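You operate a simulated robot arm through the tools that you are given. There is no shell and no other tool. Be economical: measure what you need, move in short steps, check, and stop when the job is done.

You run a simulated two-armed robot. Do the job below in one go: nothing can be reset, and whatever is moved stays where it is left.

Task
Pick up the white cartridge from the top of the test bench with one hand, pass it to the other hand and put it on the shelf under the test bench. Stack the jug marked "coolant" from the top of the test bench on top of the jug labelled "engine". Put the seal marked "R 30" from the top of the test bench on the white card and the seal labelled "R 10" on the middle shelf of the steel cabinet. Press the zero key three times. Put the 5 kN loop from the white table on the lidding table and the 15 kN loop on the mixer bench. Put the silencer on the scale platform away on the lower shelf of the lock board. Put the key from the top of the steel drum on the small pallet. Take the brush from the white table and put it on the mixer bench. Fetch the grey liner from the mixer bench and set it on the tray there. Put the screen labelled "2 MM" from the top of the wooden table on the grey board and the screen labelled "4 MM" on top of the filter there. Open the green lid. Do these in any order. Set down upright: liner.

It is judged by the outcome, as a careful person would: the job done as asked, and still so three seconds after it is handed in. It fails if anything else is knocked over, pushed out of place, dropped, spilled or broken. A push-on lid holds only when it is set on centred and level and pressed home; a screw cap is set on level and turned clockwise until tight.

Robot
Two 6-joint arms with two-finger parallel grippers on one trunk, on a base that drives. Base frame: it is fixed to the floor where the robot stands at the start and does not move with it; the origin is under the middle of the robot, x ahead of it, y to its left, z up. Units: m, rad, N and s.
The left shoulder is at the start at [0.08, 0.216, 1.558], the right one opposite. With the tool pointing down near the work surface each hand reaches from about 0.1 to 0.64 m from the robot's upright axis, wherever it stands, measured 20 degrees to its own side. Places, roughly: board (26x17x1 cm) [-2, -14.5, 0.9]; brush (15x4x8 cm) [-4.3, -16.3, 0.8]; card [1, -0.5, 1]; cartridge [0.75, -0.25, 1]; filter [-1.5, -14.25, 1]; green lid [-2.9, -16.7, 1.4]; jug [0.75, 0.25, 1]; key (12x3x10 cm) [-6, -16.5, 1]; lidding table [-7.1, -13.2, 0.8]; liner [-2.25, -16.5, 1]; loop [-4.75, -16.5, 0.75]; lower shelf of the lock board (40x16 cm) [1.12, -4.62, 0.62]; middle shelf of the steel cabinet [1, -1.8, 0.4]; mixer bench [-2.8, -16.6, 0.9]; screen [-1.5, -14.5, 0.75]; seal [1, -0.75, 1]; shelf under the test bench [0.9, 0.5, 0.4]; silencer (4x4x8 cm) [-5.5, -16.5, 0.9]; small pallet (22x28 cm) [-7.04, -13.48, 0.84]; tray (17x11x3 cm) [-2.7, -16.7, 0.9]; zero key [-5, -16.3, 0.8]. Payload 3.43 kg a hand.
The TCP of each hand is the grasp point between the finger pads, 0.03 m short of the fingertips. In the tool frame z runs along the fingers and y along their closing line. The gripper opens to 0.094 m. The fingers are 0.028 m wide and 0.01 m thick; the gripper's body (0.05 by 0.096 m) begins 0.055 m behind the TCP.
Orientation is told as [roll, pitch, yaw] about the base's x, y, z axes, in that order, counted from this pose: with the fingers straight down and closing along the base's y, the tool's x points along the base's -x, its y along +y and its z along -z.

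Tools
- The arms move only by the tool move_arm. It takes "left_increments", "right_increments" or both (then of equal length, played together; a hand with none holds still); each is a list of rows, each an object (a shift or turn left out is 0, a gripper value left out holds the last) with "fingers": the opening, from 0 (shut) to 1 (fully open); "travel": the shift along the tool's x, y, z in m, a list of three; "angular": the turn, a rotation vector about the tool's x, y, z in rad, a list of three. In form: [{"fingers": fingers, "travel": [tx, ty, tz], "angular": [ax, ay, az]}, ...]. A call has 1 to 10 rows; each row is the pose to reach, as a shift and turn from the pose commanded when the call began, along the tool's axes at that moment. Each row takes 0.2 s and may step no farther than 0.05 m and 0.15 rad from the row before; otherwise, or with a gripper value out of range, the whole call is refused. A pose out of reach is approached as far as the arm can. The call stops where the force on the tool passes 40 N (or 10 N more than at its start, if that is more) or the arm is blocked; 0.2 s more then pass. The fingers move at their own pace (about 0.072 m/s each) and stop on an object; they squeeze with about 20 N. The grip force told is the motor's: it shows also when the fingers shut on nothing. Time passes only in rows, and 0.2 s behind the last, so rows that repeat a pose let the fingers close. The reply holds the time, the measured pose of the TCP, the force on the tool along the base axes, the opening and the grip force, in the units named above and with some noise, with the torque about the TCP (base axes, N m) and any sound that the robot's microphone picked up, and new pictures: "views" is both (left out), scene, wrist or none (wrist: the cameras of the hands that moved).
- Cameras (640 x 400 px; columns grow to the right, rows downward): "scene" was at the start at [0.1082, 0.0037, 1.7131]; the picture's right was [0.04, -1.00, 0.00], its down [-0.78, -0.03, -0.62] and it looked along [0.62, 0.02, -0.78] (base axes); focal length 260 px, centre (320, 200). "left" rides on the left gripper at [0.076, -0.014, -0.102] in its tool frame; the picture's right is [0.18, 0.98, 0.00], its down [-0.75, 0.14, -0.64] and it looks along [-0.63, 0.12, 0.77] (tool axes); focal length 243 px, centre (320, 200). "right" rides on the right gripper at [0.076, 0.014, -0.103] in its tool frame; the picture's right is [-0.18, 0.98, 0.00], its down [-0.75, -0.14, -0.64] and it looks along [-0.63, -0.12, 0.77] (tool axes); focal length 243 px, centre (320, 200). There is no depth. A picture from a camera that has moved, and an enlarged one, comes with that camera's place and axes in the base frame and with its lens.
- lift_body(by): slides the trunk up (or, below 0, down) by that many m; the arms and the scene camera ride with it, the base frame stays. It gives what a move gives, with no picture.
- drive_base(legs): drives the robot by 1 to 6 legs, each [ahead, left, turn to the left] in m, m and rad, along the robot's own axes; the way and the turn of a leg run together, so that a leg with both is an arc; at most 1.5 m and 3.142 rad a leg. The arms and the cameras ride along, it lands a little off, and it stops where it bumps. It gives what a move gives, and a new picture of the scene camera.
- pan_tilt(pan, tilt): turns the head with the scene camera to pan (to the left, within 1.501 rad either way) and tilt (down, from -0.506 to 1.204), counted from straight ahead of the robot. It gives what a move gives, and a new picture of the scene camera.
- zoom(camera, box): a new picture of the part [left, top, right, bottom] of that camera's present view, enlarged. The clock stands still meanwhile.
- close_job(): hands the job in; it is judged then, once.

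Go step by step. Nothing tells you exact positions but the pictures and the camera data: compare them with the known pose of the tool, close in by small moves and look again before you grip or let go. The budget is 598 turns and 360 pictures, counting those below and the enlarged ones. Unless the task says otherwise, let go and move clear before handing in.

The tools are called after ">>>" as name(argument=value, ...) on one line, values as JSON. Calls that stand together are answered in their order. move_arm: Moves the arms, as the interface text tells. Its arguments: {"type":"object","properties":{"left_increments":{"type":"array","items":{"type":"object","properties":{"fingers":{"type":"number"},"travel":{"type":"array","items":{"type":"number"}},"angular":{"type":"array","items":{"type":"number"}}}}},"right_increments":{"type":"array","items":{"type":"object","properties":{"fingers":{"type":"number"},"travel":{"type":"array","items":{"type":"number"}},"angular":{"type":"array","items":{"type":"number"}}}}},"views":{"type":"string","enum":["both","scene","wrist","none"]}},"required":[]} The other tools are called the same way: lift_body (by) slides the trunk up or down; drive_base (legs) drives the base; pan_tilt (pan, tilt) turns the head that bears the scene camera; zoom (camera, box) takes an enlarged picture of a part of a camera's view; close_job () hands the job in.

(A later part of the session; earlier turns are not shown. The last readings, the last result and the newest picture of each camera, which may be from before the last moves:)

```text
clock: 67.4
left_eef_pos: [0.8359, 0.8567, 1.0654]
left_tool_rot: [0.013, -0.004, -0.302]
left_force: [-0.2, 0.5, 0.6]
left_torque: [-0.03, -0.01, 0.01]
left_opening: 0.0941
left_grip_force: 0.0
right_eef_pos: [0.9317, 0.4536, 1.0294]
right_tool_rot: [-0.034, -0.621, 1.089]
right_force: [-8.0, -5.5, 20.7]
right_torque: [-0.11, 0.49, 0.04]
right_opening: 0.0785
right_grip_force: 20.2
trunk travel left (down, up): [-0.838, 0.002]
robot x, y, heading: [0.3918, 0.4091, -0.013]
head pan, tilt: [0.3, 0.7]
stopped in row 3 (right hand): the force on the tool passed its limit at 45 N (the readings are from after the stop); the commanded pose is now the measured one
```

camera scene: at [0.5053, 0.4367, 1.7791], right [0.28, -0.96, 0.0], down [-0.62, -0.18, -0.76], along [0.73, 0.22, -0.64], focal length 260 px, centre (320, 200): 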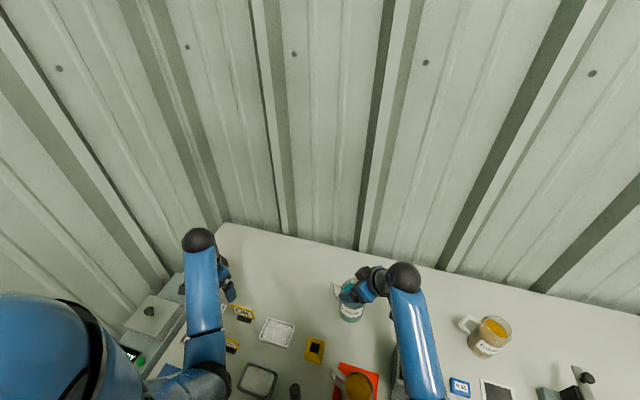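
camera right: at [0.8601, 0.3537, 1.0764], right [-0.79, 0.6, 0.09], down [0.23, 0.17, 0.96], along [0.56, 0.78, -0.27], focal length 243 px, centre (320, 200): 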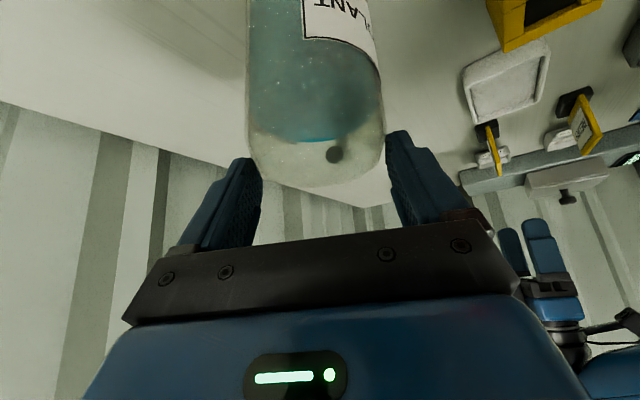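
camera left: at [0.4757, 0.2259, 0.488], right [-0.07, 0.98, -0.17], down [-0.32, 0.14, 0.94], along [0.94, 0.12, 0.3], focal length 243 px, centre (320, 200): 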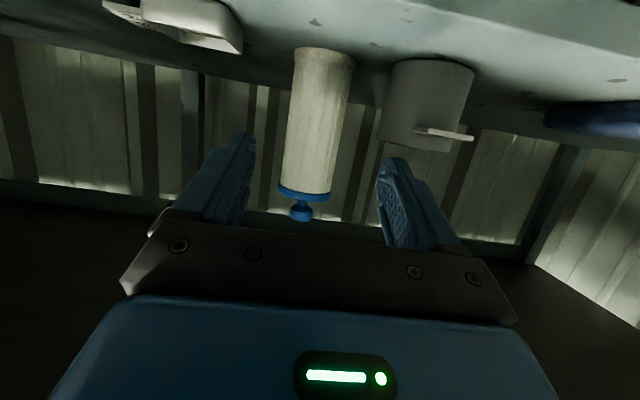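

On the table. Open, flatten the tool to about −0.76 pitch and go lower.

>>> move_arm(right_increments=[{"fingers": 1.0}, {"fingers": 1.0}, {"fingers": 1.0, "travel": [-0.003, 0, -0.005]}], views="none")

>>> move_arm(right_increments=[{"angular": [0, -0.07, 0], "travel": [0.005, 0, 0.007]}, {"angular": [0, -0.15, 0], "travel": [0.01, 0, 0.017]}, {"angular": [0, -0.15, 0], "travel": [0.02, 0, 0.034]}], views="wrist")

```text
clock: 68.2
left_eef_pos: [0.8375, 0.8573, 1.0639]
left_tool_rot: [0.012, -0.004, -0.302]
left_force: [-0.2, 1.0, 0.4]
left_torque: [0.01, 0.02, 0.05]
left_opening: 0.0941
left_grip_force: 0.1
right_eef_pos: [0.9325, 0.4526, 1.0291]
right_tool_rot: [-0.03, -0.617, 1.084]
right_force: [-0.2, -0.4, -0.2]
right_torque: [0.03, -0.01, -0.01]
right_opening: 0.0941
right_grip_force: 0.1
trunk travel left (down, up): [-0.838, 0.002]
robot x, y, heading: [0.3905, 0.413, -0.011]
head pan, tilt: [0.3, 0.7]
```

```text
clock: 69.0
left_eef_pos: [0.8378, 0.8579, 1.0647]
left_tool_rot: [0.012, -0.002, -0.301]
left_force: [-0.5, 0.1, -0.4]
left_torque: [0.01, -0.04, 0.01]
left_opening: 0.094
left_grip_force: 0.1
right_eef_pos: [0.938, 0.4552, 0.9902]
right_tool_rot: [-0.033, -0.766, 1.091]
right_force: [-0.3, 0.2, 0.2]
right_torque: [-0.01, 0.01, 0.02]
right_opening: 0.0939
right_grip_force: 0.1
trunk travel left (down, up): [-0.838, 0.002]
robot x, y, heading: [0.3959, 0.4081, -0.014]
head pan, tilt: [0.3, 0.7]
camera right: at [0.8664, 0.3523, 1.0118], right [-0.8, 0.59, 0.1], down [0.15, 0.03, 0.99], along [0.58, 0.81, -0.11], focal length 243 px, centre (320, 200)
```

right: 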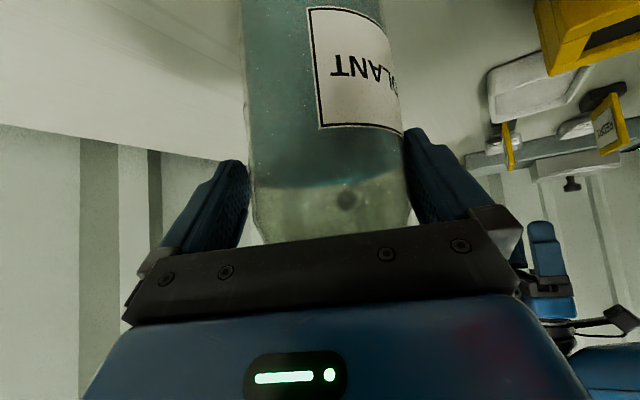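

>>> move_arm(right_increments=[{"travel": [0.011, 0.003, 0.012]}, {"travel": [0.022, 0.003, 0.023]}], views="wrist")

```text
clock: 69.5
left_eef_pos: [0.8351, 0.8561, 1.0669]
left_tool_rot: [0.011, -0.004, -0.301]
left_force: [0.2, 0.2, -0.1]
left_torque: [0.05, 0.02, -0.03]
left_opening: 0.0939
left_grip_force: 0.1
right_eef_pos: [0.9379, 0.4571, 0.9812]
right_tool_rot: [-0.055, -0.789, 1.104]
right_force: [-3.8, -1.5, 8.0]
right_torque: [-0.19, 0.03, -0.01]
right_opening: 0.0941
right_grip_force: 0.1
trunk travel left (down, up): [-0.838, 0.002]
robot x, y, heading: [0.3893, 0.4096, -0.019]
head pan, tilt: [0.3, 0.7]
stopped in row 2 (right hand): the force on the tool passed its limit at 48 N (the readings are from after the stop); the commanded pose is now the measured one
camera right: at [0.8652, 0.354, 0.9992], right [-0.8, 0.59, 0.09], down [0.13, 0.02, 0.99], along [0.59, 0.81, -0.09], focal length 243 px, centre (320, 200)
```

right: 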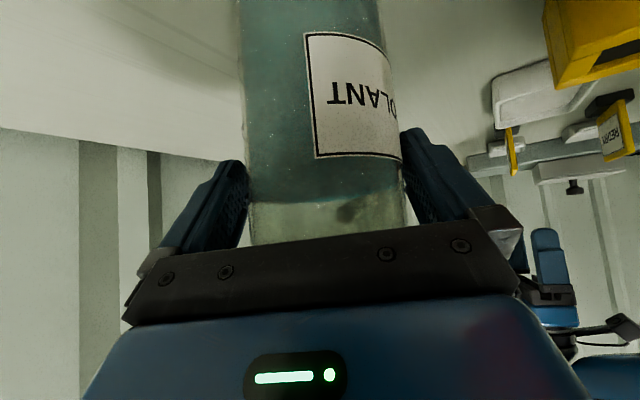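

Palm is on the jug rim. Back off 4 mm, grip again, and lift very slowly.

>>> move_arm(right_increments=[{"travel": [-0.003, 0, -0.003]}, {"travel": [-0.003, 0, -0.003], "fingers": 0.5}, {"travel": [-0.003, 0, -0.003], "fingers": 0.2}, {"travel": [-0.003, 0, -0.003], "fingers": 0.2}], views="none")

>>> move_arm(right_increments=[{"travel": [-0.002, 0, -0.002]}, {"travel": [-0.004, 0, -0.004]}, {"travel": [-0.006, 0, -0.006]}, {"travel": [-0.009, 0, -0.009]}, {"travel": [-0.012, 0, -0.012]}], views="wrist")

```text
clock: 70.5
left_eef_pos: [0.8391, 0.8569, 1.0641]
left_tool_rot: [0.012, -0.001, -0.305]
left_force: [-0.1, 0.4, -0.2]
left_torque: [-0.01, 0.01, 0.01]
left_opening: 0.094
left_grip_force: 0.1
right_eef_pos: [0.9395, 0.4568, 0.9827]
right_tool_rot: [-0.05, -0.782, 1.1]
right_force: [-0.4, 0.2, -0.4]
right_torque: [-0.01, 0.01, 0.0]
right_opening: 0.0831
right_grip_force: 19.6
trunk travel left (down, up): [-0.838, 0.002]
robot x, y, heading: [0.3914, 0.4124, -0.014]
head pan, tilt: [0.3, 0.7]
```

```text
clock: 71.7
left_eef_pos: [0.84, 0.8562, 1.0643]
left_tool_rot: [0.011, -0.002, -0.303]
left_force: [-0.4, 0.1, -0.3]
left_torque: [0.01, 0.02, 0.01]
left_opening: 0.0939
left_grip_force: 0.2
right_eef_pos: [0.941, 0.4578, 0.9997]
right_tool_rot: [-0.051, -0.783, 1.099]
right_force: [0.1, -0.1, -4.4]
right_torque: [0.0, 0.03, 0.0]
right_opening: 0.0826
right_grip_force: 20.2
trunk travel left (down, up): [-0.838, 0.002]
robot x, y, heading: [0.3951, 0.4143, -0.013]
head pan, tilt: [0.3, 0.7]
camera right: at [0.8681, 0.3557, 1.019], right [-0.8, 0.59, 0.09], down [0.13, 0.02, 0.99], along [0.59, 0.81, -0.09], focal length 243 px, centre (320, 200)
```

right: 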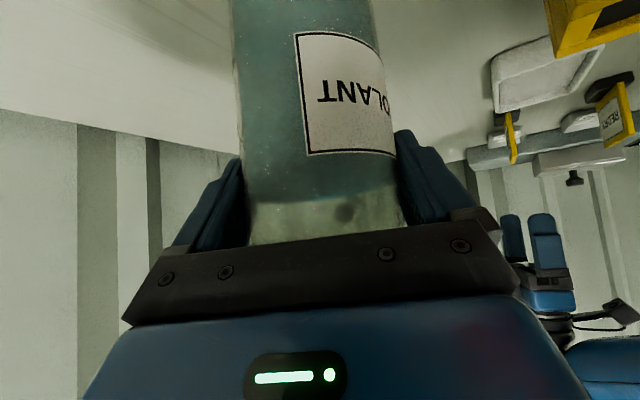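

Holding now. Continue slowly and watch for slip.

>>> move_arm(right_increments=[{"travel": [-0.004, 0, -0.004]}, {"travel": [-0.008, 0, -0.008]}, {"travel": [-0.012, 0, -0.012]}, {"travel": [-0.016, 0, -0.016]}, {"travel": [-0.02, 0, -0.02]}, {"travel": [-0.024, 0, -0.024]}], views="wrist")

```text
clock: 73.1
left_eef_pos: [0.8382, 0.8575, 1.0633]
left_tool_rot: [0.011, -0.001, -0.305]
left_force: [-0.1, -1.1, -0.3]
left_torque: [-0.02, 0.04, 0.02]
left_opening: 0.0941
left_grip_force: 0.0
right_eef_pos: [0.9391, 0.4597, 1.0311]
right_tool_rot: [-0.051, -0.781, 1.098]
right_force: [-0.5, -0.3, -5.4]
right_torque: [-0.02, -0.01, 0.0]
right_opening: 0.0828
right_grip_force: 20.3
trunk travel left (down, up): [-0.838, 0.002]
robot x, y, heading: [0.3902, 0.4087, -0.015]
head pan, tilt: [0.3, 0.7]
camera right: at [0.8663, 0.3563, 1.0507], right [-0.8, 0.59, 0.1], down [0.13, 0.02, 0.99], along [0.59, 0.81, -0.09], focal length 243 px, centre (320, 200)
```

right: 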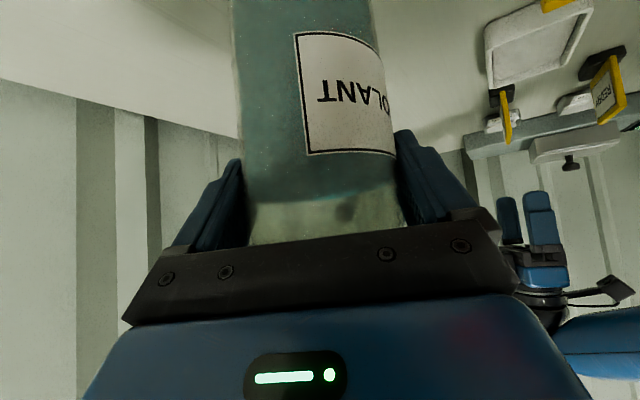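

No slip. Lift up to about 1.165.

>>> move_arm(right_increments=[{"travel": [-0.008, 0, -0.008]}, {"travel": [-0.018, 0, -0.018]}, {"travel": [-0.028, 0, -0.028]}, {"travel": [-0.038, 0, -0.038]}, {"travel": [-0.048, 0, -0.048]}, {"travel": [-0.058, 0, -0.058]}, {"travel": [-0.068, 0, -0.068]}, {"travel": [-0.078, 0, -0.078]}, {"travel": [-0.088, 0, -0.088]}, {"travel": [-0.096, 0, -0.096]}], views="wrist")

```text
clock: 75.3
left_eef_pos: [0.8376, 0.8559, 1.0638]
left_tool_rot: [0.009, -0.002, -0.304]
left_force: [0.3, 0.2, -1.3]
left_torque: [-0.03, -0.02, 0.0]
left_opening: 0.0942
left_grip_force: 0.1
right_eef_pos: [0.9337, 0.4603, 1.1673]
right_tool_rot: [-0.049, -0.782, 1.099]
right_force: [-0.3, 0.0, -6.5]
right_torque: [-0.01, 0.03, 0.01]
right_opening: 0.0825
right_grip_force: 20.2
trunk travel left (down, up): [-0.838, 0.002]
robot x, y, heading: [0.3892, 0.414, -0.011]
head pan, tilt: [0.3, 0.7]
camera right: at [0.8617, 0.3581, 1.1878], right [-0.8, 0.59, 0.1], down [0.13, 0.02, 0.99], along [0.59, 0.81, -0.09], focal length 243 px, centre (320, 200)
```

right: 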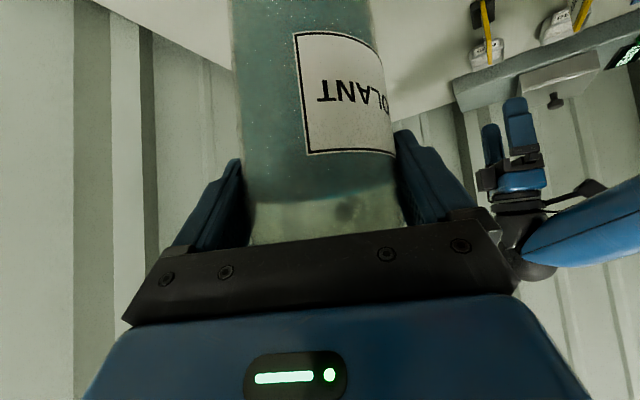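

Coolant jug is up at base ≈1.04. Get a precise look at the engine jug.

>>> pan_tilt(pan=0, tilt=0.9)

>>> zoom(camera="scene", box=[350, 150, 550, 275])

```text
clock: 76.1
left_eef_pos: [0.8381, 0.8567, 1.0642]
left_tool_rot: [0.011, -0.002, -0.302]
left_force: [-0.2, -0.2, 0.4]
left_torque: [-0.01, -0.03, 0.01]
left_opening: 0.094
left_grip_force: 0.0
right_eef_pos: [0.9357, 0.4617, 1.1672]
right_tool_rot: [-0.05, -0.782, 1.098]
right_force: [0.1, -0.6, -5.3]
right_torque: [-0.06, -0.02, -0.01]
right_opening: 0.0827
right_grip_force: 19.7
trunk travel left (down, up): [-0.838, 0.002]
robot x, y, heading: [0.3929, 0.41, -0.015]
head pan, tilt: [0.0, 0.901]
camera scene: at [0.5002, 0.4112, 1.763], right [-0.01, -1.0, 0.0], down [-0.78, 0.01, -0.62], along [0.62, -0.01, -0.78], focal length 260 px, centre (320, 200)
```

scene: 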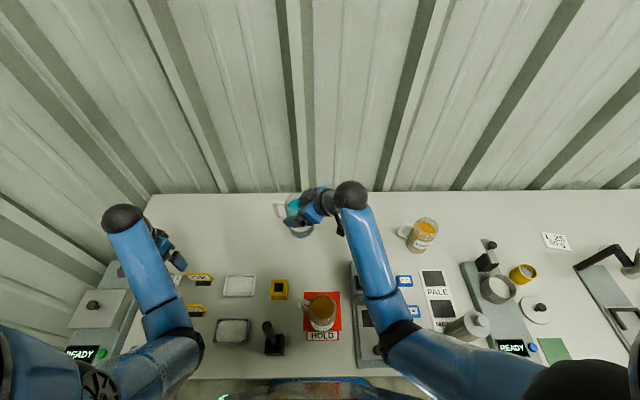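

```text
3.20 times, centred on (450, 212) of scene
camera zoom: at [0.5002, 0.4112, 1.763], right [-0.01, -1.0, 0.0], down [-0.78, 0.01, -0.62], along [0.62, -0.01, -0.78], focal length 832 px, centre (-96, 160)
```

zoom: 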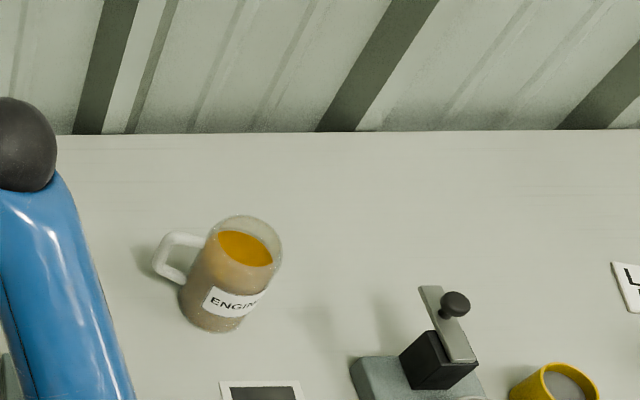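

Engine jug axis ≈(0.979,0.037). Drive right 0.42 and a little ahead with the jug held high.

>>> drive_base(legs=[[0, -0.3, 0], [0.02, -0.1, 0.01]])

```text
clock: 78.9
left_eef_pos: [0.8461, 0.4755, 1.0608]
left_tool_rot: [0.001, -0.004, -0.29]
left_force: [-1.0, 1.1, -0.1]
left_torque: [-0.04, -0.01, 0.01]
left_opening: 0.094
left_grip_force: 0.1
right_eef_pos: [0.9484, 0.0825, 1.1676]
right_tool_rot: [-0.057, -0.774, 1.116]
right_force: [0.2, 1.1, -5.0]
right_torque: [-0.05, 0.05, -0.07]
right_opening: 0.0825
right_grip_force: 20.1
trunk travel left (down, up): [-0.838, 0.002]
robot x, y, heading: [0.4069, 0.0201, 0.001]
head pan, tilt: [0.0, 0.901]
camera scene: at [0.5124, 0.032, 1.763], right [0.0, -1.0, 0.01], down [-0.78, 0.0, -0.62], along [0.62, -0.01, -0.78], focal length 260 px, centre (320, 200)
```

scene: 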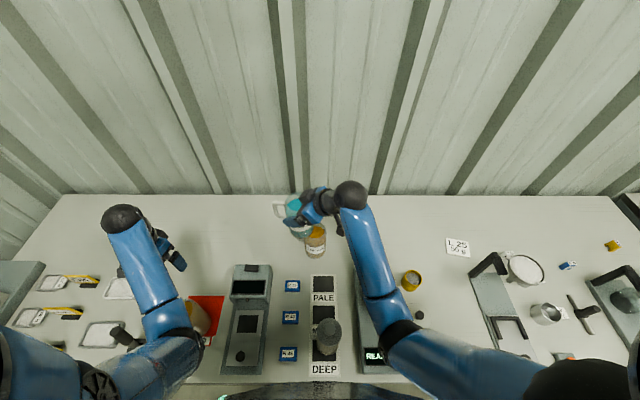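

>>> zoom(camera="scene", box=[260, 180, 380, 255])

>>> zoom(camera="right", box=[0, 0, 640, 400])

```text
5.33 times, centred on (320, 218) of scene
camera zoom: at [0.5124, 0.032, 1.763], right [0.0, -1.0, 0.01], down [-0.78, 0.0, -0.62], along [0.62, -0.01, -0.78], focal length 1388 px, centre (320, 107)
```

zoom: 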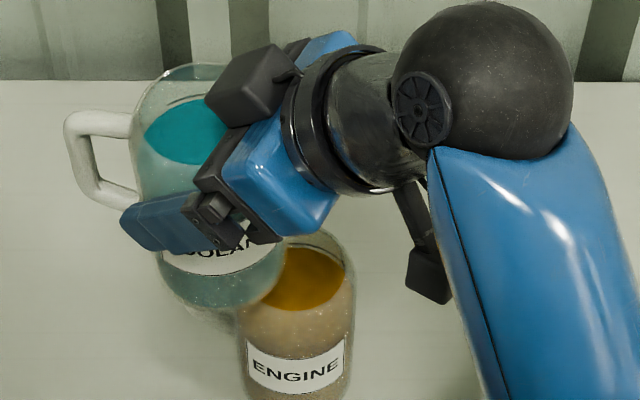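

```text
1.00 times, centred on (320, 200) of right (not enlarged: the box is as wide or as high as the picture)
camera zoom: at [0.8754, -0.0213, 1.1887], right [-0.81, 0.58, 0.09], down [0.13, 0.03, 0.99], along [0.58, 0.81, -0.1], focal length 243 px, centre (320, 200)
```

zoom: 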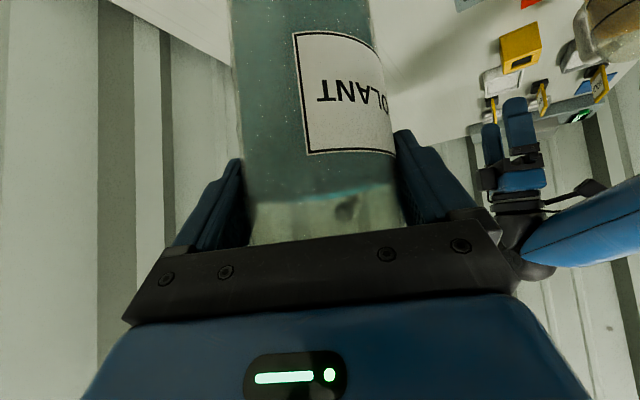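

Both jugs in one picture: need a shift of about (+0.017, −0.05). Do it with the arm.

>>> move_arm(right_increments=[{"travel": [0.007, -0.009, -0.007]}, {"travel": [0.014, -0.019, -0.013]}, {"travel": [0.021, -0.028, -0.02]}, {"travel": [0.027, -0.037, -0.026]}], views="none")

>>> zoom(camera="scene", box=[260, 180, 380, 255])

```text
clock: 79.9
left_eef_pos: [0.8491, 0.4637, 1.0646]
left_tool_rot: [0.016, -0.003, -0.291]
left_force: [-0.3, -0.7, -0.2]
left_torque: [0.01, -0.01, -0.02]
left_opening: 0.0942
left_grip_force: 0.0
right_eef_pos: [0.9635, 0.0179, 1.167]
right_tool_rot: [-0.048, -0.785, 1.11]
right_force: [0.2, 0.0, -6.1]
right_torque: [-0.02, -0.03, 0.01]
right_opening: 0.0826
right_grip_force: 19.9
trunk travel left (down, up): [-0.838, 0.002]
robot x, y, heading: [0.4052, 0.0162, -0.0]
head pan, tilt: [0.0, 0.901]
```

```text
5.33 times, centred on (320, 218) of scene
camera zoom: at [0.5157, 0.0122, 1.7629], right [0.0, -1.0, 0.0], down [-0.78, 0.0, -0.62], along [0.62, 0.0, -0.78], focal length 1388 px, centre (320, 107)
```

zoom: 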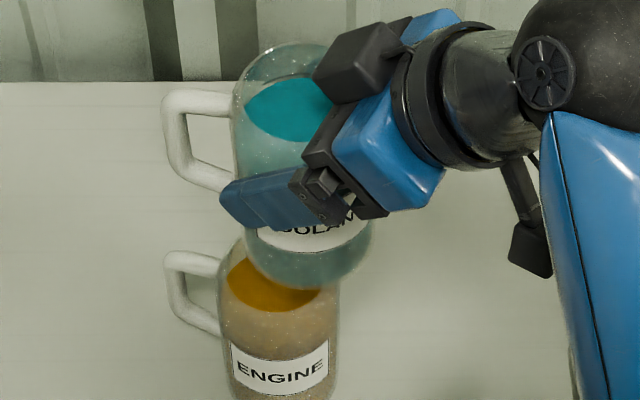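

Now they need only about +0.0185 in y. Adjust and recheck.

>>> move_arm(right_increments=[{"travel": [-0.006, 0.004, 0.006]}, {"travel": [-0.0119, 0.0081, 0.0116]}, {"travel": [-0.0119, 0.0081, 0.0116]}], views="none")

>>> zoom(camera="scene", box=[260, 180, 380, 255])

```text
clock: 80.7
left_eef_pos: [0.8482, 0.4678, 1.0642]
left_tool_rot: [0.009, -0.002, -0.291]
left_force: [-0.2, 0.4, 0.1]
left_torque: [0.03, -0.02, 0.02]
left_opening: 0.094
left_grip_force: 0.1
right_eef_pos: [0.9645, 0.0413, 1.1682]
right_tool_rot: [-0.047, -0.784, 1.112]
right_force: [0.1, 0.7, -5.5]
right_torque: [-0.02, 0.0, 0.02]
right_opening: 0.0825
right_grip_force: 19.6
trunk travel left (down, up): [-0.838, 0.002]
robot x, y, heading: [0.4043, 0.0174, 0.007]
head pan, tilt: [0.0, 0.901]
```

```text
5.33 times, centred on (320, 218) of scene
camera zoom: at [0.515, 0.0161, 1.7629], right [0.0, -1.0, 0.0], down [-0.78, 0.0, -0.62], along [0.62, 0.0, -0.78], focal length 1388 px, centre (320, 107)
```

zoom: 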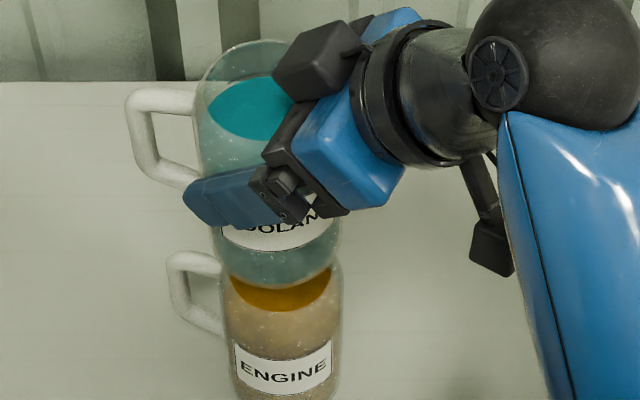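

Aligned within mm. Lower slowly until contact.

>>> move_arm(right_increments=[{"travel": [0.006, -0.002, 0.001]}, {"travel": [0.01, -0.002, 0.006]}, {"travel": [0.015, -0.002, 0.011]}, {"travel": [0.02, -0.002, 0.016]}, {"travel": [0.024, -0.002, 0.02]}, {"travel": [0.028, -0.002, 0.024]}], views="none")

>>> zoom(camera="scene", box=[260, 180, 380, 255])

```text
clock: 82.1
left_eef_pos: [0.8475, 0.4672, 1.0652]
left_tool_rot: [0.011, -0.002, -0.29]
left_force: [0.1, -0.2, 0.1]
left_torque: [0.0, -0.02, 0.01]
left_opening: 0.0938
left_grip_force: 0.1
right_eef_pos: [0.964, 0.0371, 1.1319]
right_tool_rot: [-0.048, -0.782, 1.111]
right_force: [0.2, 0.4, -6.0]
right_torque: [-0.02, -0.01, -0.01]
right_opening: 0.0826
right_grip_force: 20.3
trunk travel left (down, up): [-0.838, 0.002]
robot x, y, heading: [0.4059, 0.016, -0.0]
head pan, tilt: [0.0, 0.901]
```

```text
5.33 times, centred on (320, 218) of scene
camera zoom: at [0.5149, 0.0174, 1.7629], right [0.0, -1.0, 0.0], down [-0.78, 0.0, -0.62], along [0.62, 0.0, -0.78], focal length 1388 px, centre (320, 107)
```

zoom: 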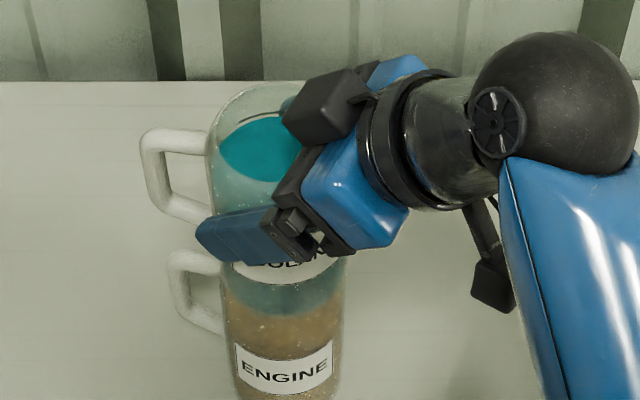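

>>> move_arm(right_increments=[{"travel": [0.002, 0, 0.002]}, {"travel": [0.004, 0, 0.004]}, {"travel": [0.006, 0, 0.006]}, {"travel": [0.008, 0, 0.008]}], views="none")

```text
clock: 83.1
left_eef_pos: [0.8458, 0.4669, 1.0636]
left_tool_rot: [0.012, -0.002, -0.287]
left_force: [1.1, -0.1, 1.0]
left_torque: [-0.04, 0.0, 0.03]
left_opening: 0.0941
left_grip_force: 0.0
right_eef_pos: [0.9649, 0.0373, 1.1236]
right_tool_rot: [-0.052, -0.788, 1.114]
right_force: [1.4, -0.3, 7.9]
right_torque: [0.2, 0.31, 0.0]
right_opening: 0.0822
right_grip_force: 20.4
trunk travel left (down, up): [-0.838, 0.002]
robot x, y, heading: [0.4035, 0.0186, -0.001]
head pan, tilt: [0.0, 0.901]
```

Contact (force +8 N). Release and look.

>>> move_arm(right_increments=[{"travel": [-0.001, 0, -0.001], "fingers": 0.9}, {"travel": [-0.001, 0, -0.001], "fingers": 0.95}, {"travel": [-0.001, 0, -0.001], "fingers": 1.0}, {"travel": [-0.001, 0, -0.001], "fingers": 1.0}], views="none")

>>> zoom(camera="scene", box=[260, 180, 380, 255])

```text
clock: 84.1
left_eef_pos: [0.8468, 0.4689, 1.0637]
left_tool_rot: [0.012, -0.002, -0.289]
left_force: [0.6, 0.0, -0.3]
left_torque: [0.02, -0.03, 0.0]
left_opening: 0.094
left_grip_force: 0.0
right_eef_pos: [0.9661, 0.0369, 1.1211]
right_tool_rot: [-0.052, -0.782, 1.112]
right_force: [-0.2, -0.2, 0.3]
right_torque: [0.01, 0.0, 0.01]
right_opening: 0.094
right_grip_force: 0.1
trunk travel left (down, up): [-0.838, 0.002]
robot x, y, heading: [0.4037, 0.0171, -0.003]
head pan, tilt: [0.0, 0.901]
```

```text
5.33 times, centred on (320, 218) of scene
camera zoom: at [0.5144, 0.0174, 1.763], right [0.0, -1.0, 0.0], down [-0.78, 0.0, -0.62], along [0.62, 0.0, -0.78], focal length 1388 px, centre (320, 107)
```

zoom: 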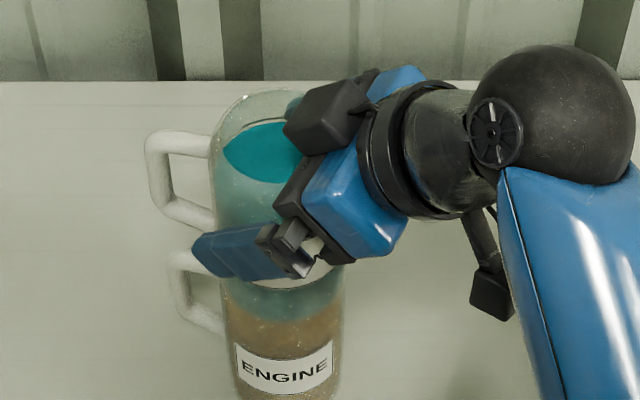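

Released and steady. Withdraw along the tool axis.

>>> move_arm(right_increments=[{"travel": [0, 0, -0.015]}, {"travel": [0, 0, -0.035]}, {"travel": [0, 0, -0.06]}, {"travel": [0, 0, -0.09]}, {"travel": [0, 0, -0.12]}], views="scene")

```text
clock: 85.3
left_eef_pos: [0.8461, 0.4675, 1.0641]
left_tool_rot: [0.01, -0.005, -0.29]
left_force: [-0.1, 0.1, -0.1]
left_torque: [0.0, -0.01, -0.01]
left_opening: 0.0941
left_grip_force: 0.1
right_eef_pos: [0.9214, -0.0346, 1.2082]
right_tool_rot: [-0.048, -0.783, 1.111]
right_force: [-0.3, 1.0, -0.3]
right_torque: [0.03, -0.03, 0.0]
right_opening: 0.0941
right_grip_force: 0.1
trunk travel left (down, up): [-0.838, 0.002]
robot x, y, heading: [0.4046, 0.0171, -0.003]
head pan, tilt: [0.0, 0.901]
camera scene: at [0.5133, 0.0168, 1.763], right [0.0, -1.0, 0.0], down [-0.78, 0.0, -0.62], along [0.62, 0.0, -0.78], focal length 260 px, centre (320, 200)
```

scene: 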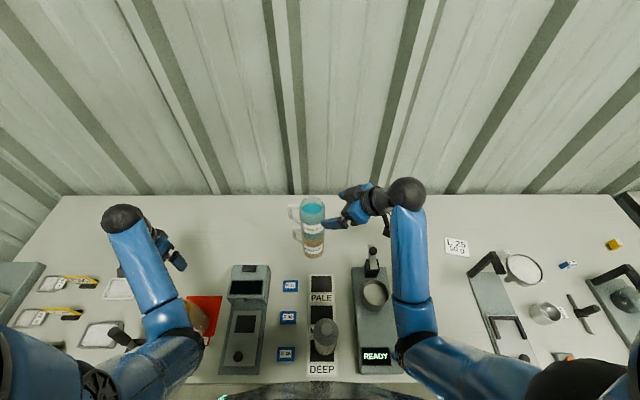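

The stack stands. Raise the left hand with a tilt to clear tall items, then back off.

>>> move_arm(left_increments=[{"travel": [0, 0, -0.01], "angular": [0, -0.12, 0]}, {"travel": [0, 0, -0.03], "angular": [0, -0.24, 0]}, {"travel": [0, 0, -0.05], "angular": [0, -0.36, 0]}, {"travel": [0, 0, -0.07], "angular": [0, -0.48, 0]}, {"travel": [0, 0, -0.09], "angular": [0, -0.6, 0]}, {"travel": [0, 0, -0.1], "angular": [0, -0.65, 0]}], views="none")

```text
clock: 86.7
left_eef_pos: [0.8459, 0.466, 1.1633]
left_tool_rot: [0.015, -0.653, -0.298]
left_force: [-0.1, 0.8, 0.3]
left_torque: [-0.01, 0.0, -0.02]
left_opening: 0.094
left_grip_force: 0.0
right_eef_pos: [0.922, -0.035, 1.2078]
right_tool_rot: [-0.05, -0.785, 1.113]
right_force: [-0.4, -0.8, 0.8]
right_torque: [0.02, 0.0, -0.01]
right_opening: 0.0942
right_grip_force: 0.1
trunk travel left (down, up): [-0.838, 0.002]
robot x, y, heading: [0.4055, 0.0194, -0.001]
head pan, tilt: [0.0, 0.901]
```

>>> drive_base(legs=[[-0.4, 0, 0], [0, -0.75, 0]])

```text
clock: 92.9
left_eef_pos: [0.4368, -0.2788, 1.1629]
left_tool_rot: [0.011, -0.653, -0.294]
left_force: [0.7, -0.1, 0.7]
left_torque: [-0.04, -0.03, -0.01]
left_opening: 0.0941
left_grip_force: 0.0
right_eef_pos: [0.5118, -0.7819, 1.2075]
right_tool_rot: [-0.052, -0.782, 1.116]
right_force: [0.3, 0.1, 0.9]
right_torque: [-0.02, -0.01, -0.04]
right_opening: 0.0939
right_grip_force: 0.1
trunk travel left (down, up): [-0.838, 0.002]
robot x, y, heading: [-0.0077, -0.7295, -0.006]
head pan, tilt: [0.0, 0.901]
camera scene: at [0.1049, -0.7289, 1.763], right [0.0, -1.0, 0.0], down [-0.78, 0.0, -0.62], along [0.62, 0.0, -0.78], focal length 260 px, centre (320, 200)
```

scene: 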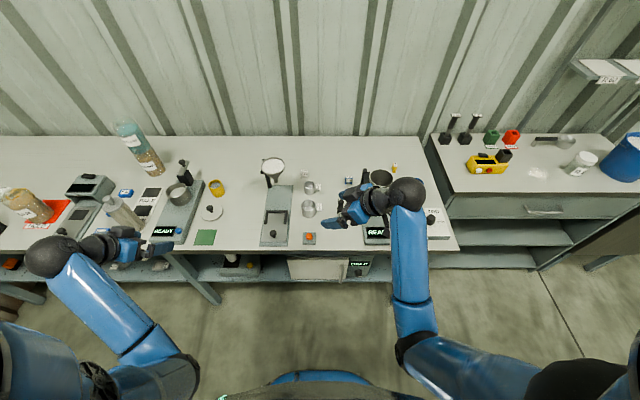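

>>> zoom(camera="scene", box=[270, 140, 430, 240])

>>> move_arm(right_increments=[{"travel": [0.02, 0, 0.02], "angular": [0, 0.13, 0]}, {"travel": [0.04, 0, 0.04], "angular": [0, 0.26, 0]}, {"travel": [0.06, 0, 0.06], "angular": [0, 0.39, 0]}, {"travel": [0.08, 0, 0.08], "angular": [0, 0.52, 0]}, {"travel": [0.1, 0, 0.1], "angular": [0, 0.65, 0]}, {"travel": [0.105, 0, 0.105], "angular": [0, 0.78, 0]}], views="none")

```text
4.00 times, centred on (350, 190) of scene
camera zoom: at [0.1049, -0.7289, 1.763], right [0.0, -1.0, 0.0], down [-0.78, 0.0, -0.62], along [0.62, 0.0, -0.78], focal length 1041 px, centre (200, 240)
```

zoom: 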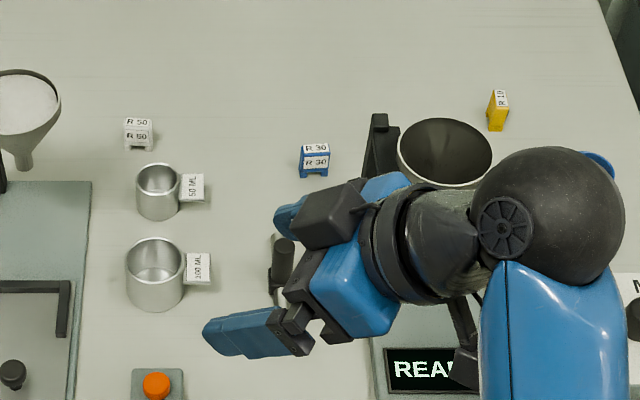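

```text
clock: 94.3
left_eef_pos: [0.4379, -0.281, 1.163]
left_tool_rot: [0.012, -0.653, -0.296]
left_force: [0.1, -0.3, -0.7]
left_torque: [0.01, -0.01, -0.02]
left_opening: 0.094
left_grip_force: 0.1
right_eef_pos: [0.5184, -0.7849, 1.0605]
right_tool_rot: [-0.036, -0.002, 1.082]
right_force: [0.1, 0.1, -0.1]
right_torque: [-0.02, 0.0, 0.0]
right_opening: 0.0937
right_grip_force: 0.1
trunk travel left (down, up): [-0.838, 0.002]
robot x, y, heading: [-0.0015, -0.7325, -0.001]
head pan, tilt: [0.0, 0.901]
```

Seals seen: R30 at ≈(0.925,-0.862), R10 ≈(1.00,-1.086). Turn the right hand so it closes along x, then drive forward.

>>> move_arm(right_increments=[{"angular": [0, 0, -0.13]}, {"angular": [0.01, 0, -0.26]}, {"angular": [0.02, 0, -0.39]}, {"angular": [0.036, 0, -0.49], "fingers": 0.7}], views="none")

>>> drive_base(legs=[[0.36, 0, 0]])

>>> zoom(camera="right", box=[0, 0, 640, 400])

```text
clock: 95.3
left_eef_pos: [0.4374, -0.2811, 1.164]
left_tool_rot: [0.014, -0.654, -0.296]
left_force: [-0.9, 1.0, -0.3]
left_torque: [-0.03, -0.01, 0.01]
left_opening: 0.0939
left_grip_force: 0.0
right_eef_pos: [0.5173, -0.7863, 1.0598]
right_tool_rot: [-0.068, 0.021, 1.571]
right_force: [0.0, 0.4, 0.6]
right_torque: [0.03, 0.0, 0.0]
right_opening: 0.0657
right_grip_force: 0.0
trunk travel left (down, up): [-0.838, 0.002]
robot x, y, heading: [-0.007, -0.7327, -0.0]
head pan, tilt: [0.0, 0.901]
```

```text
clock: 97.6
left_eef_pos: [0.7796, -0.2769, 1.1653]
left_tool_rot: [0.015, -0.654, -0.285]
left_force: [0.0, 0.6, 0.8]
left_torque: [0.0, -0.05, 0.05]
left_opening: 0.0942
left_grip_force: 0.0
right_eef_pos: [0.8641, -0.7788, 1.0604]
right_tool_rot: [-0.069, 0.023, 1.579]
right_force: [-0.7, -0.2, -0.2]
right_torque: [0.02, -0.03, 0.0]
right_opening: 0.0656
right_grip_force: 0.0
trunk travel left (down, up): [-0.838, 0.002]
robot x, y, heading: [0.3429, -0.7309, 0.012]
head pan, tilt: [0.0, 0.901]
camera scene: at [0.4496, -0.7287, 1.7634], right [0.01, -1.0, 0.0], down [-0.78, -0.01, -0.62], along [0.62, 0.01, -0.78], focal length 260 px, centre (320, 200)
```

scene: 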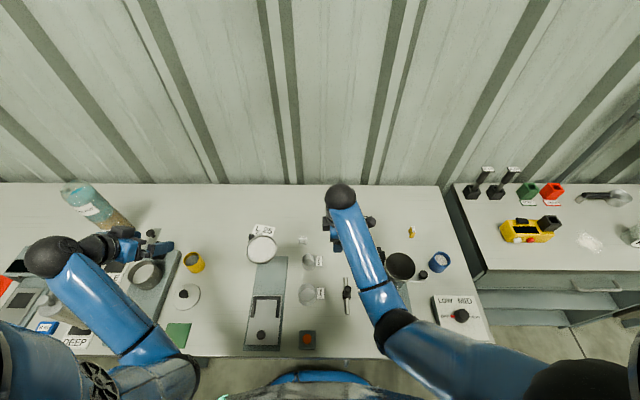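

```text
1.00 times, centred on (320, 200) of right (not enlarged: the box is as wide or as high as the picture)
camera zoom: at [0.8449, -0.8531, 1.1644], right [-0.98, 0.17, -0.07], down [0.09, 0.77, 0.63], along [0.17, 0.62, -0.77], focal length 243 px, centre (320, 200)
```

zoom: 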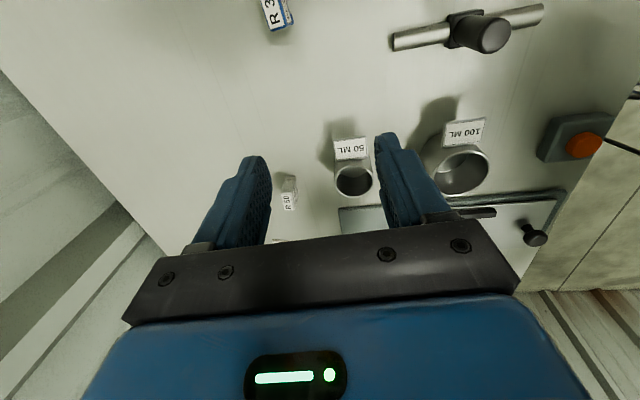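

Correct the small roll, move over the R30 seal.

>>> move_arm(right_increments=[{"travel": [0.03, -0.02, 0], "angular": [-0.03, -0.01, 0]}, {"travel": [0.06, -0.035, 0], "angular": [-0.068, -0.023, 0]}, {"travel": [0.077, -0.044, 0.03], "angular": [-0.068, -0.023, 0]}, {"travel": [0.077, -0.044, 0.06], "angular": [-0.068, -0.023, 0]}], views="wrist")

```text
clock: 98.6
left_eef_pos: [0.7841, -0.2753, 1.1636]
left_tool_rot: [0.013, -0.652, -0.285]
left_force: [0.8, -0.7, 0.3]
left_torque: [-0.01, -0.03, 0.0]
left_opening: 0.0941
left_grip_force: 0.1
right_eef_pos: [0.9185, -0.8555, 1.0022]
right_tool_rot: [0.0, 0.001, 1.581]
right_force: [-0.6, 0.5, 0.0]
right_torque: [0.01, 0.04, -0.02]
right_opening: 0.0658
right_grip_force: 0.2
trunk travel left (down, up): [-0.838, 0.002]
robot x, y, heading: [0.3426, -0.7313, 0.011]
head pan, tilt: [0.0, 0.901]
camera right: at [0.9062, -0.9312, 1.1056], right [-0.98, 0.17, 0.0], down [0.13, 0.75, 0.64], along [0.11, 0.63, -0.77], focal length 243 px, centre (320, 200)
```

right: 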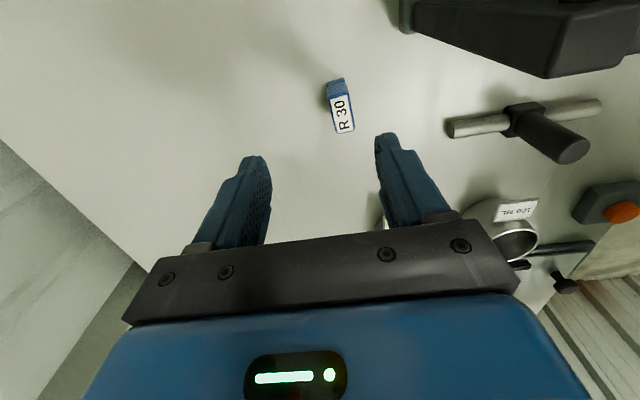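

>>> move_arm(right_increments=[{"travel": [0, 0.017, 0.02]}, {"travel": [0, 0.017, 0.06]}, {"travel": [0, 0.017, 0.085]}], views="wrist")

```text
clock: 99.4
left_eef_pos: [0.7835, -0.2759, 1.1628]
left_tool_rot: [0.011, -0.65, -0.287]
left_force: [0.0, -0.1, -0.1]
left_torque: [-0.03, 0.0, -0.03]
left_opening: 0.094
left_grip_force: 0.0
right_eef_pos: [0.9006, -0.8556, 0.9152]
right_tool_rot: [0.0, -0.002, 1.58]
right_force: [0.3, 0.4, -0.7]
right_torque: [-0.01, 0.01, 0.01]
right_opening: 0.0656
right_grip_force: 0.1
trunk travel left (down, up): [-0.838, 0.002]
robot x, y, heading: [0.3473, -0.7291, 0.01]
head pan, tilt: [0.0, 0.901]
camera right: at [0.8892, -0.9321, 1.0187], right [-0.98, 0.18, 0.0], down [0.13, 0.75, 0.64], along [0.11, 0.63, -0.77], focal length 243 px, centre (320, 200)
```

right: 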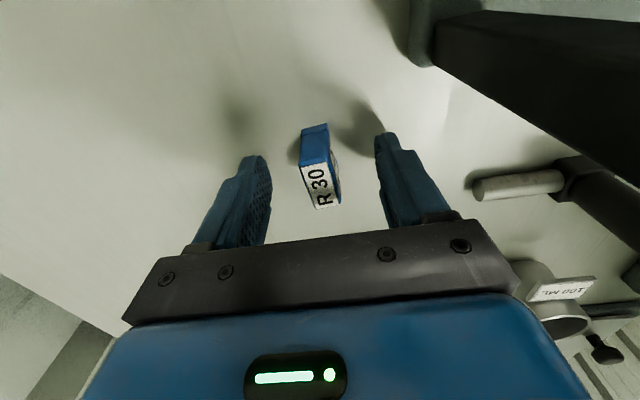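

>>> move_arm(right_increments=[{"travel": [0, 0, 0.01]}, {"travel": [0, 0, 0.018]}, {"travel": [0, 0, 0.018], "fingers": 0.3}, {"travel": [0, 0, 0.018], "fingers": 0.0}, {"travel": [0, 0, 0.018], "fingers": 0.0}], views="wrist")

```text
clock: 100.0
left_eef_pos: [0.7762, -0.2748, 1.1657]
left_tool_rot: [0.017, -0.658, -0.289]
left_force: [0.0, 0.2, 0.2]
left_torque: [0.01, 0.0, 0.02]
left_opening: 0.0941
left_grip_force: 0.1
right_eef_pos: [0.8949, -0.8569, 0.9108]
right_tool_rot: [0.0, 0.001, 1.58]
right_force: [-34.1, 0.1, 40.0]
right_torque: [-0.08, 2.31, -0.01]
right_opening: 0.0576
right_grip_force: 17.4
trunk travel left (down, up): [-0.838, 0.002]
robot x, y, heading: [0.342, -0.7274, 0.007]
head pan, tilt: [0.0, 0.901]
stopped in row 3 (right hand): the force on the tool passed its limit at 48 N (the readings are from after the stop); the commanded pose is now the measured one
camera right: at [0.8833, -0.9329, 1.0134], right [-0.98, 0.17, 0.0], down [0.13, 0.75, 0.64], along [0.11, 0.63, -0.77], focal length 243 px, centre (320, 200)
```

right: 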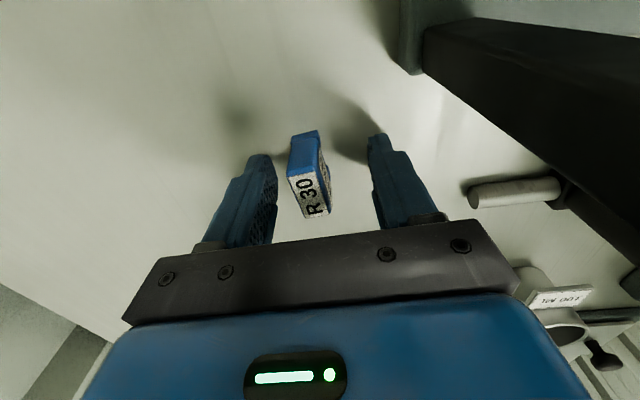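

Fingertips touched the table (so it is at ≈0.88). Raise 6 mm and close.

>>> move_arm(right_increments=[{"travel": [0, -0.004, -0.006], "fingers": 0.6}, {"travel": [0, -0.004, -0.006], "fingers": 0.3}, {"travel": [0, -0.004, -0.006], "fingers": 0.0}, {"travel": [0, -0.004, -0.006], "fingers": 0.0}, {"travel": [0, -0.004, -0.006], "fingers": 0.0}], views="wrist")

```text
clock: 101.2
left_eef_pos: [0.7829, -0.2756, 1.163]
left_tool_rot: [0.013, -0.653, -0.287]
left_force: [-0.7, -0.2, 0.9]
left_torque: [-0.02, 0.02, -0.01]
left_opening: 0.0941
left_grip_force: 0.1
right_eef_pos: [0.907, -0.8573, 0.9121]
right_tool_rot: [-0.009, -0.001, 1.58]
right_force: [0.6, 0.4, 0.9]
right_torque: [-0.02, 0.0, 0.02]
right_opening: 0.0195
right_grip_force: 19.7
trunk travel left (down, up): [-0.838, 0.002]
robot x, y, heading: [0.3462, -0.7268, 0.003]
head pan, tilt: [0.0, 0.901]
camera right: at [0.8948, -0.9332, 1.0154], right [-0.98, 0.18, -0.01], down [0.13, 0.75, 0.64], along [0.12, 0.63, -0.76], focal length 243 px, centre (320, 200)
```

right: 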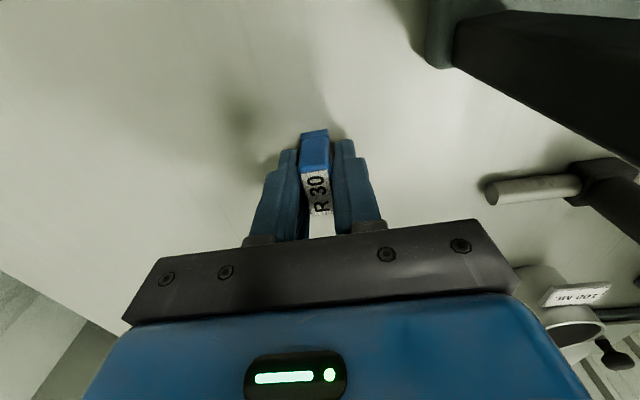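

R30 gripped. Lift, advance 8 cm (to clear the funnel), then drive left to the card.

>>> move_arm(right_increments=[{"travel": [0, 0, -0.04]}, {"travel": [0, 0, -0.08]}, {"travel": [0, 0, -0.12]}, {"travel": [0, 0, -0.14]}], views="none")

>>> drive_base(legs=[[0.08, 0, 0], [0, 0.29, 0]])

>>> zoom(camera="right", box=[0, 0, 640, 400])

```text
clock: 102.2
left_eef_pos: [0.7823, -0.2758, 1.1626]
left_tool_rot: [0.013, -0.653, -0.286]
left_force: [0.0, 1.0, -0.8]
left_torque: [0.02, 0.01, -0.02]
left_opening: 0.0938
left_grip_force: 0.0
right_eef_pos: [0.9048, -0.8557, 1.0503]
right_tool_rot: [-0.009, -0.001, 1.579]
right_force: [0.1, -0.2, -0.3]
right_torque: [0.0, -0.03, 0.02]
right_opening: 0.0194
right_grip_force: 19.9
trunk travel left (down, up): [-0.838, 0.002]
robot x, y, heading: [0.3431, -0.7305, 0.008]
head pan, tilt: [0.0, 0.901]
```

```text
clock: 104.8
left_eef_pos: [0.8629, 0.001, 1.1655]
left_tool_rot: [0.017, -0.651, -0.297]
left_force: [-0.2, -0.7, -0.6]
left_torque: [0.02, 0.05, 0.0]
left_opening: 0.0942
left_grip_force: 0.1
right_eef_pos: [0.9815, -0.5793, 1.0502]
right_tool_rot: [-0.01, -0.005, 1.572]
right_force: [0.5, -0.7, 0.3]
right_torque: [0.02, 0.05, 0.01]
right_opening: 0.0195
right_grip_force: 19.5
trunk travel left (down, up): [-0.838, 0.002]
robot x, y, heading: [0.4235, -0.4487, -0.002]
head pan, tilt: [0.0, 0.901]
camera scene: at [0.532, -0.4514, 1.763], right [0.0, -1.0, 0.0], down [-0.78, 0.0, -0.62], along [0.62, 0.0, -0.78], focal length 260 px, centre (320, 200)
```

scene: 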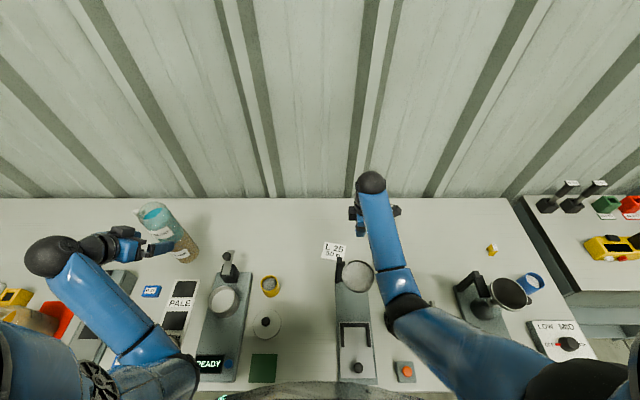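

```text
1.00 times, centred on (320, 200) of right (not enlarged: the box is as wide or as high as the picture)
camera zoom: at [0.9685, -0.6565, 1.1529], right [-0.98, 0.18, -0.01], down [0.13, 0.75, 0.65], along [0.12, 0.63, -0.76], focal length 243 px, centre (320, 200)
```

zoom: 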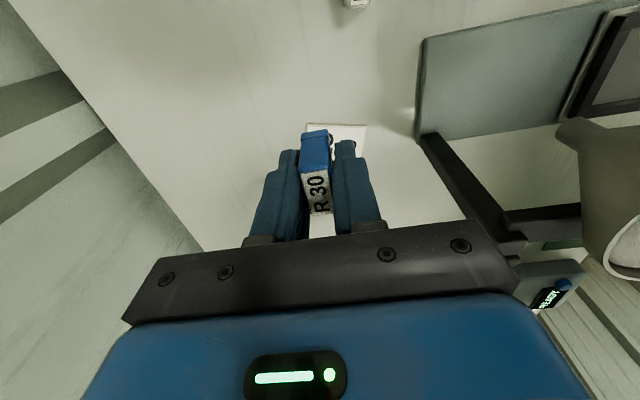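

Card centre ≈(0.99,-0.505). Move over it and descend partway.

>>> move_arm(right_increments=[{"travel": [-0.04, -0.008, 0]}, {"travel": [-0.074, -0.01, 0.02]}, {"travel": [-0.074, -0.01, 0.065]}, {"travel": [-0.074, -0.01, 0.105]}], views="wrist")

```text
clock: 105.8
left_eef_pos: [0.8641, 0.004, 1.1626]
left_tool_rot: [0.013, -0.654, -0.295]
left_force: [0.3, 0.6, -0.4]
left_torque: [-0.01, 0.02, 0.01]
left_opening: 0.094
left_grip_force: 0.0
right_eef_pos: [0.9929, -0.5006, 0.9479]
right_tool_rot: [-0.008, -0.003, 1.572]
right_force: [0.0, 0.4, -0.4]
right_torque: [-0.02, -0.02, -0.02]
right_opening: 0.0197
right_grip_force: 20.2
trunk travel left (down, up): [-0.838, 0.002]
robot x, y, heading: [0.4218, -0.4464, 0.001]
head pan, tilt: [0.0, 0.901]
camera right: at [0.9789, -0.5774, 1.0502], right [-0.98, 0.18, -0.01], down [0.13, 0.75, 0.64], along [0.12, 0.63, -0.76], focal length 243 px, centre (320, 200)
```

right: 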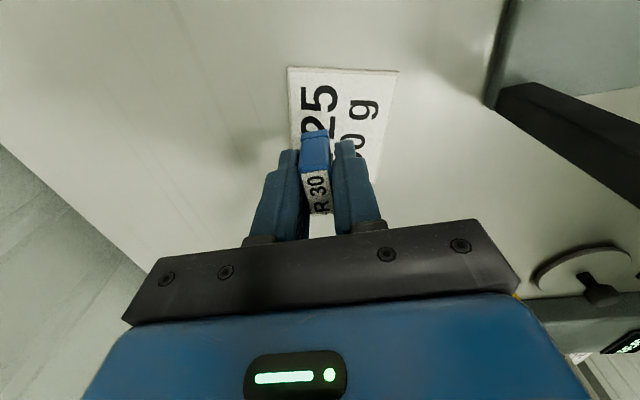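

>>> move_arm(right_increments=[{"travel": [-0.002, 0.017, 0]}, {"travel": [-0.002, 0.017, 0.02]}, {"travel": [-0.002, 0.017, 0.03]}], views="wrist")

```text
clock: 106.6
left_eef_pos: [0.863, 0.0044, 1.1639]
left_tool_rot: [0.014, -0.653, -0.295]
left_force: [-0.6, -0.4, 0.6]
left_torque: [0.0, -0.02, -0.03]
left_opening: 0.094
left_grip_force: 0.0
right_eef_pos: [0.9757, -0.5014, 0.9156]
right_tool_rot: [-0.012, -0.001, 1.571]
right_force: [1.3, -0.6, 2.7]
right_torque: [0.0, -0.02, 0.01]
right_opening: 0.0194
right_grip_force: 20.1
trunk travel left (down, up): [-0.838, 0.002]
robot x, y, heading: [0.4259, -0.4499, 0.004]
head pan, tilt: [0.0, 0.901]
camera right: at [0.9629, -0.577, 1.0198], right [-0.98, 0.18, -0.01], down [0.13, 0.75, 0.64], along [0.13, 0.63, -0.76], focal length 243 px, centre (320, 200)
```

right: 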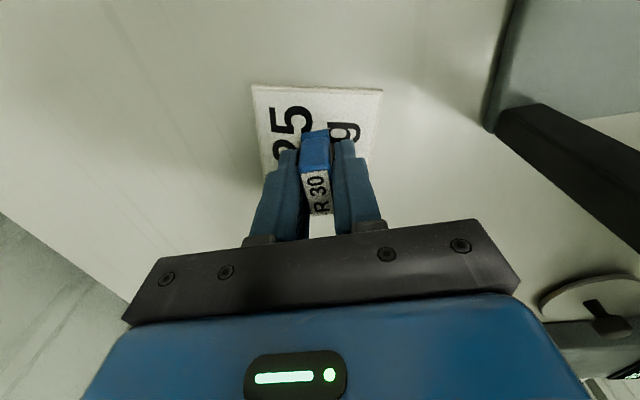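

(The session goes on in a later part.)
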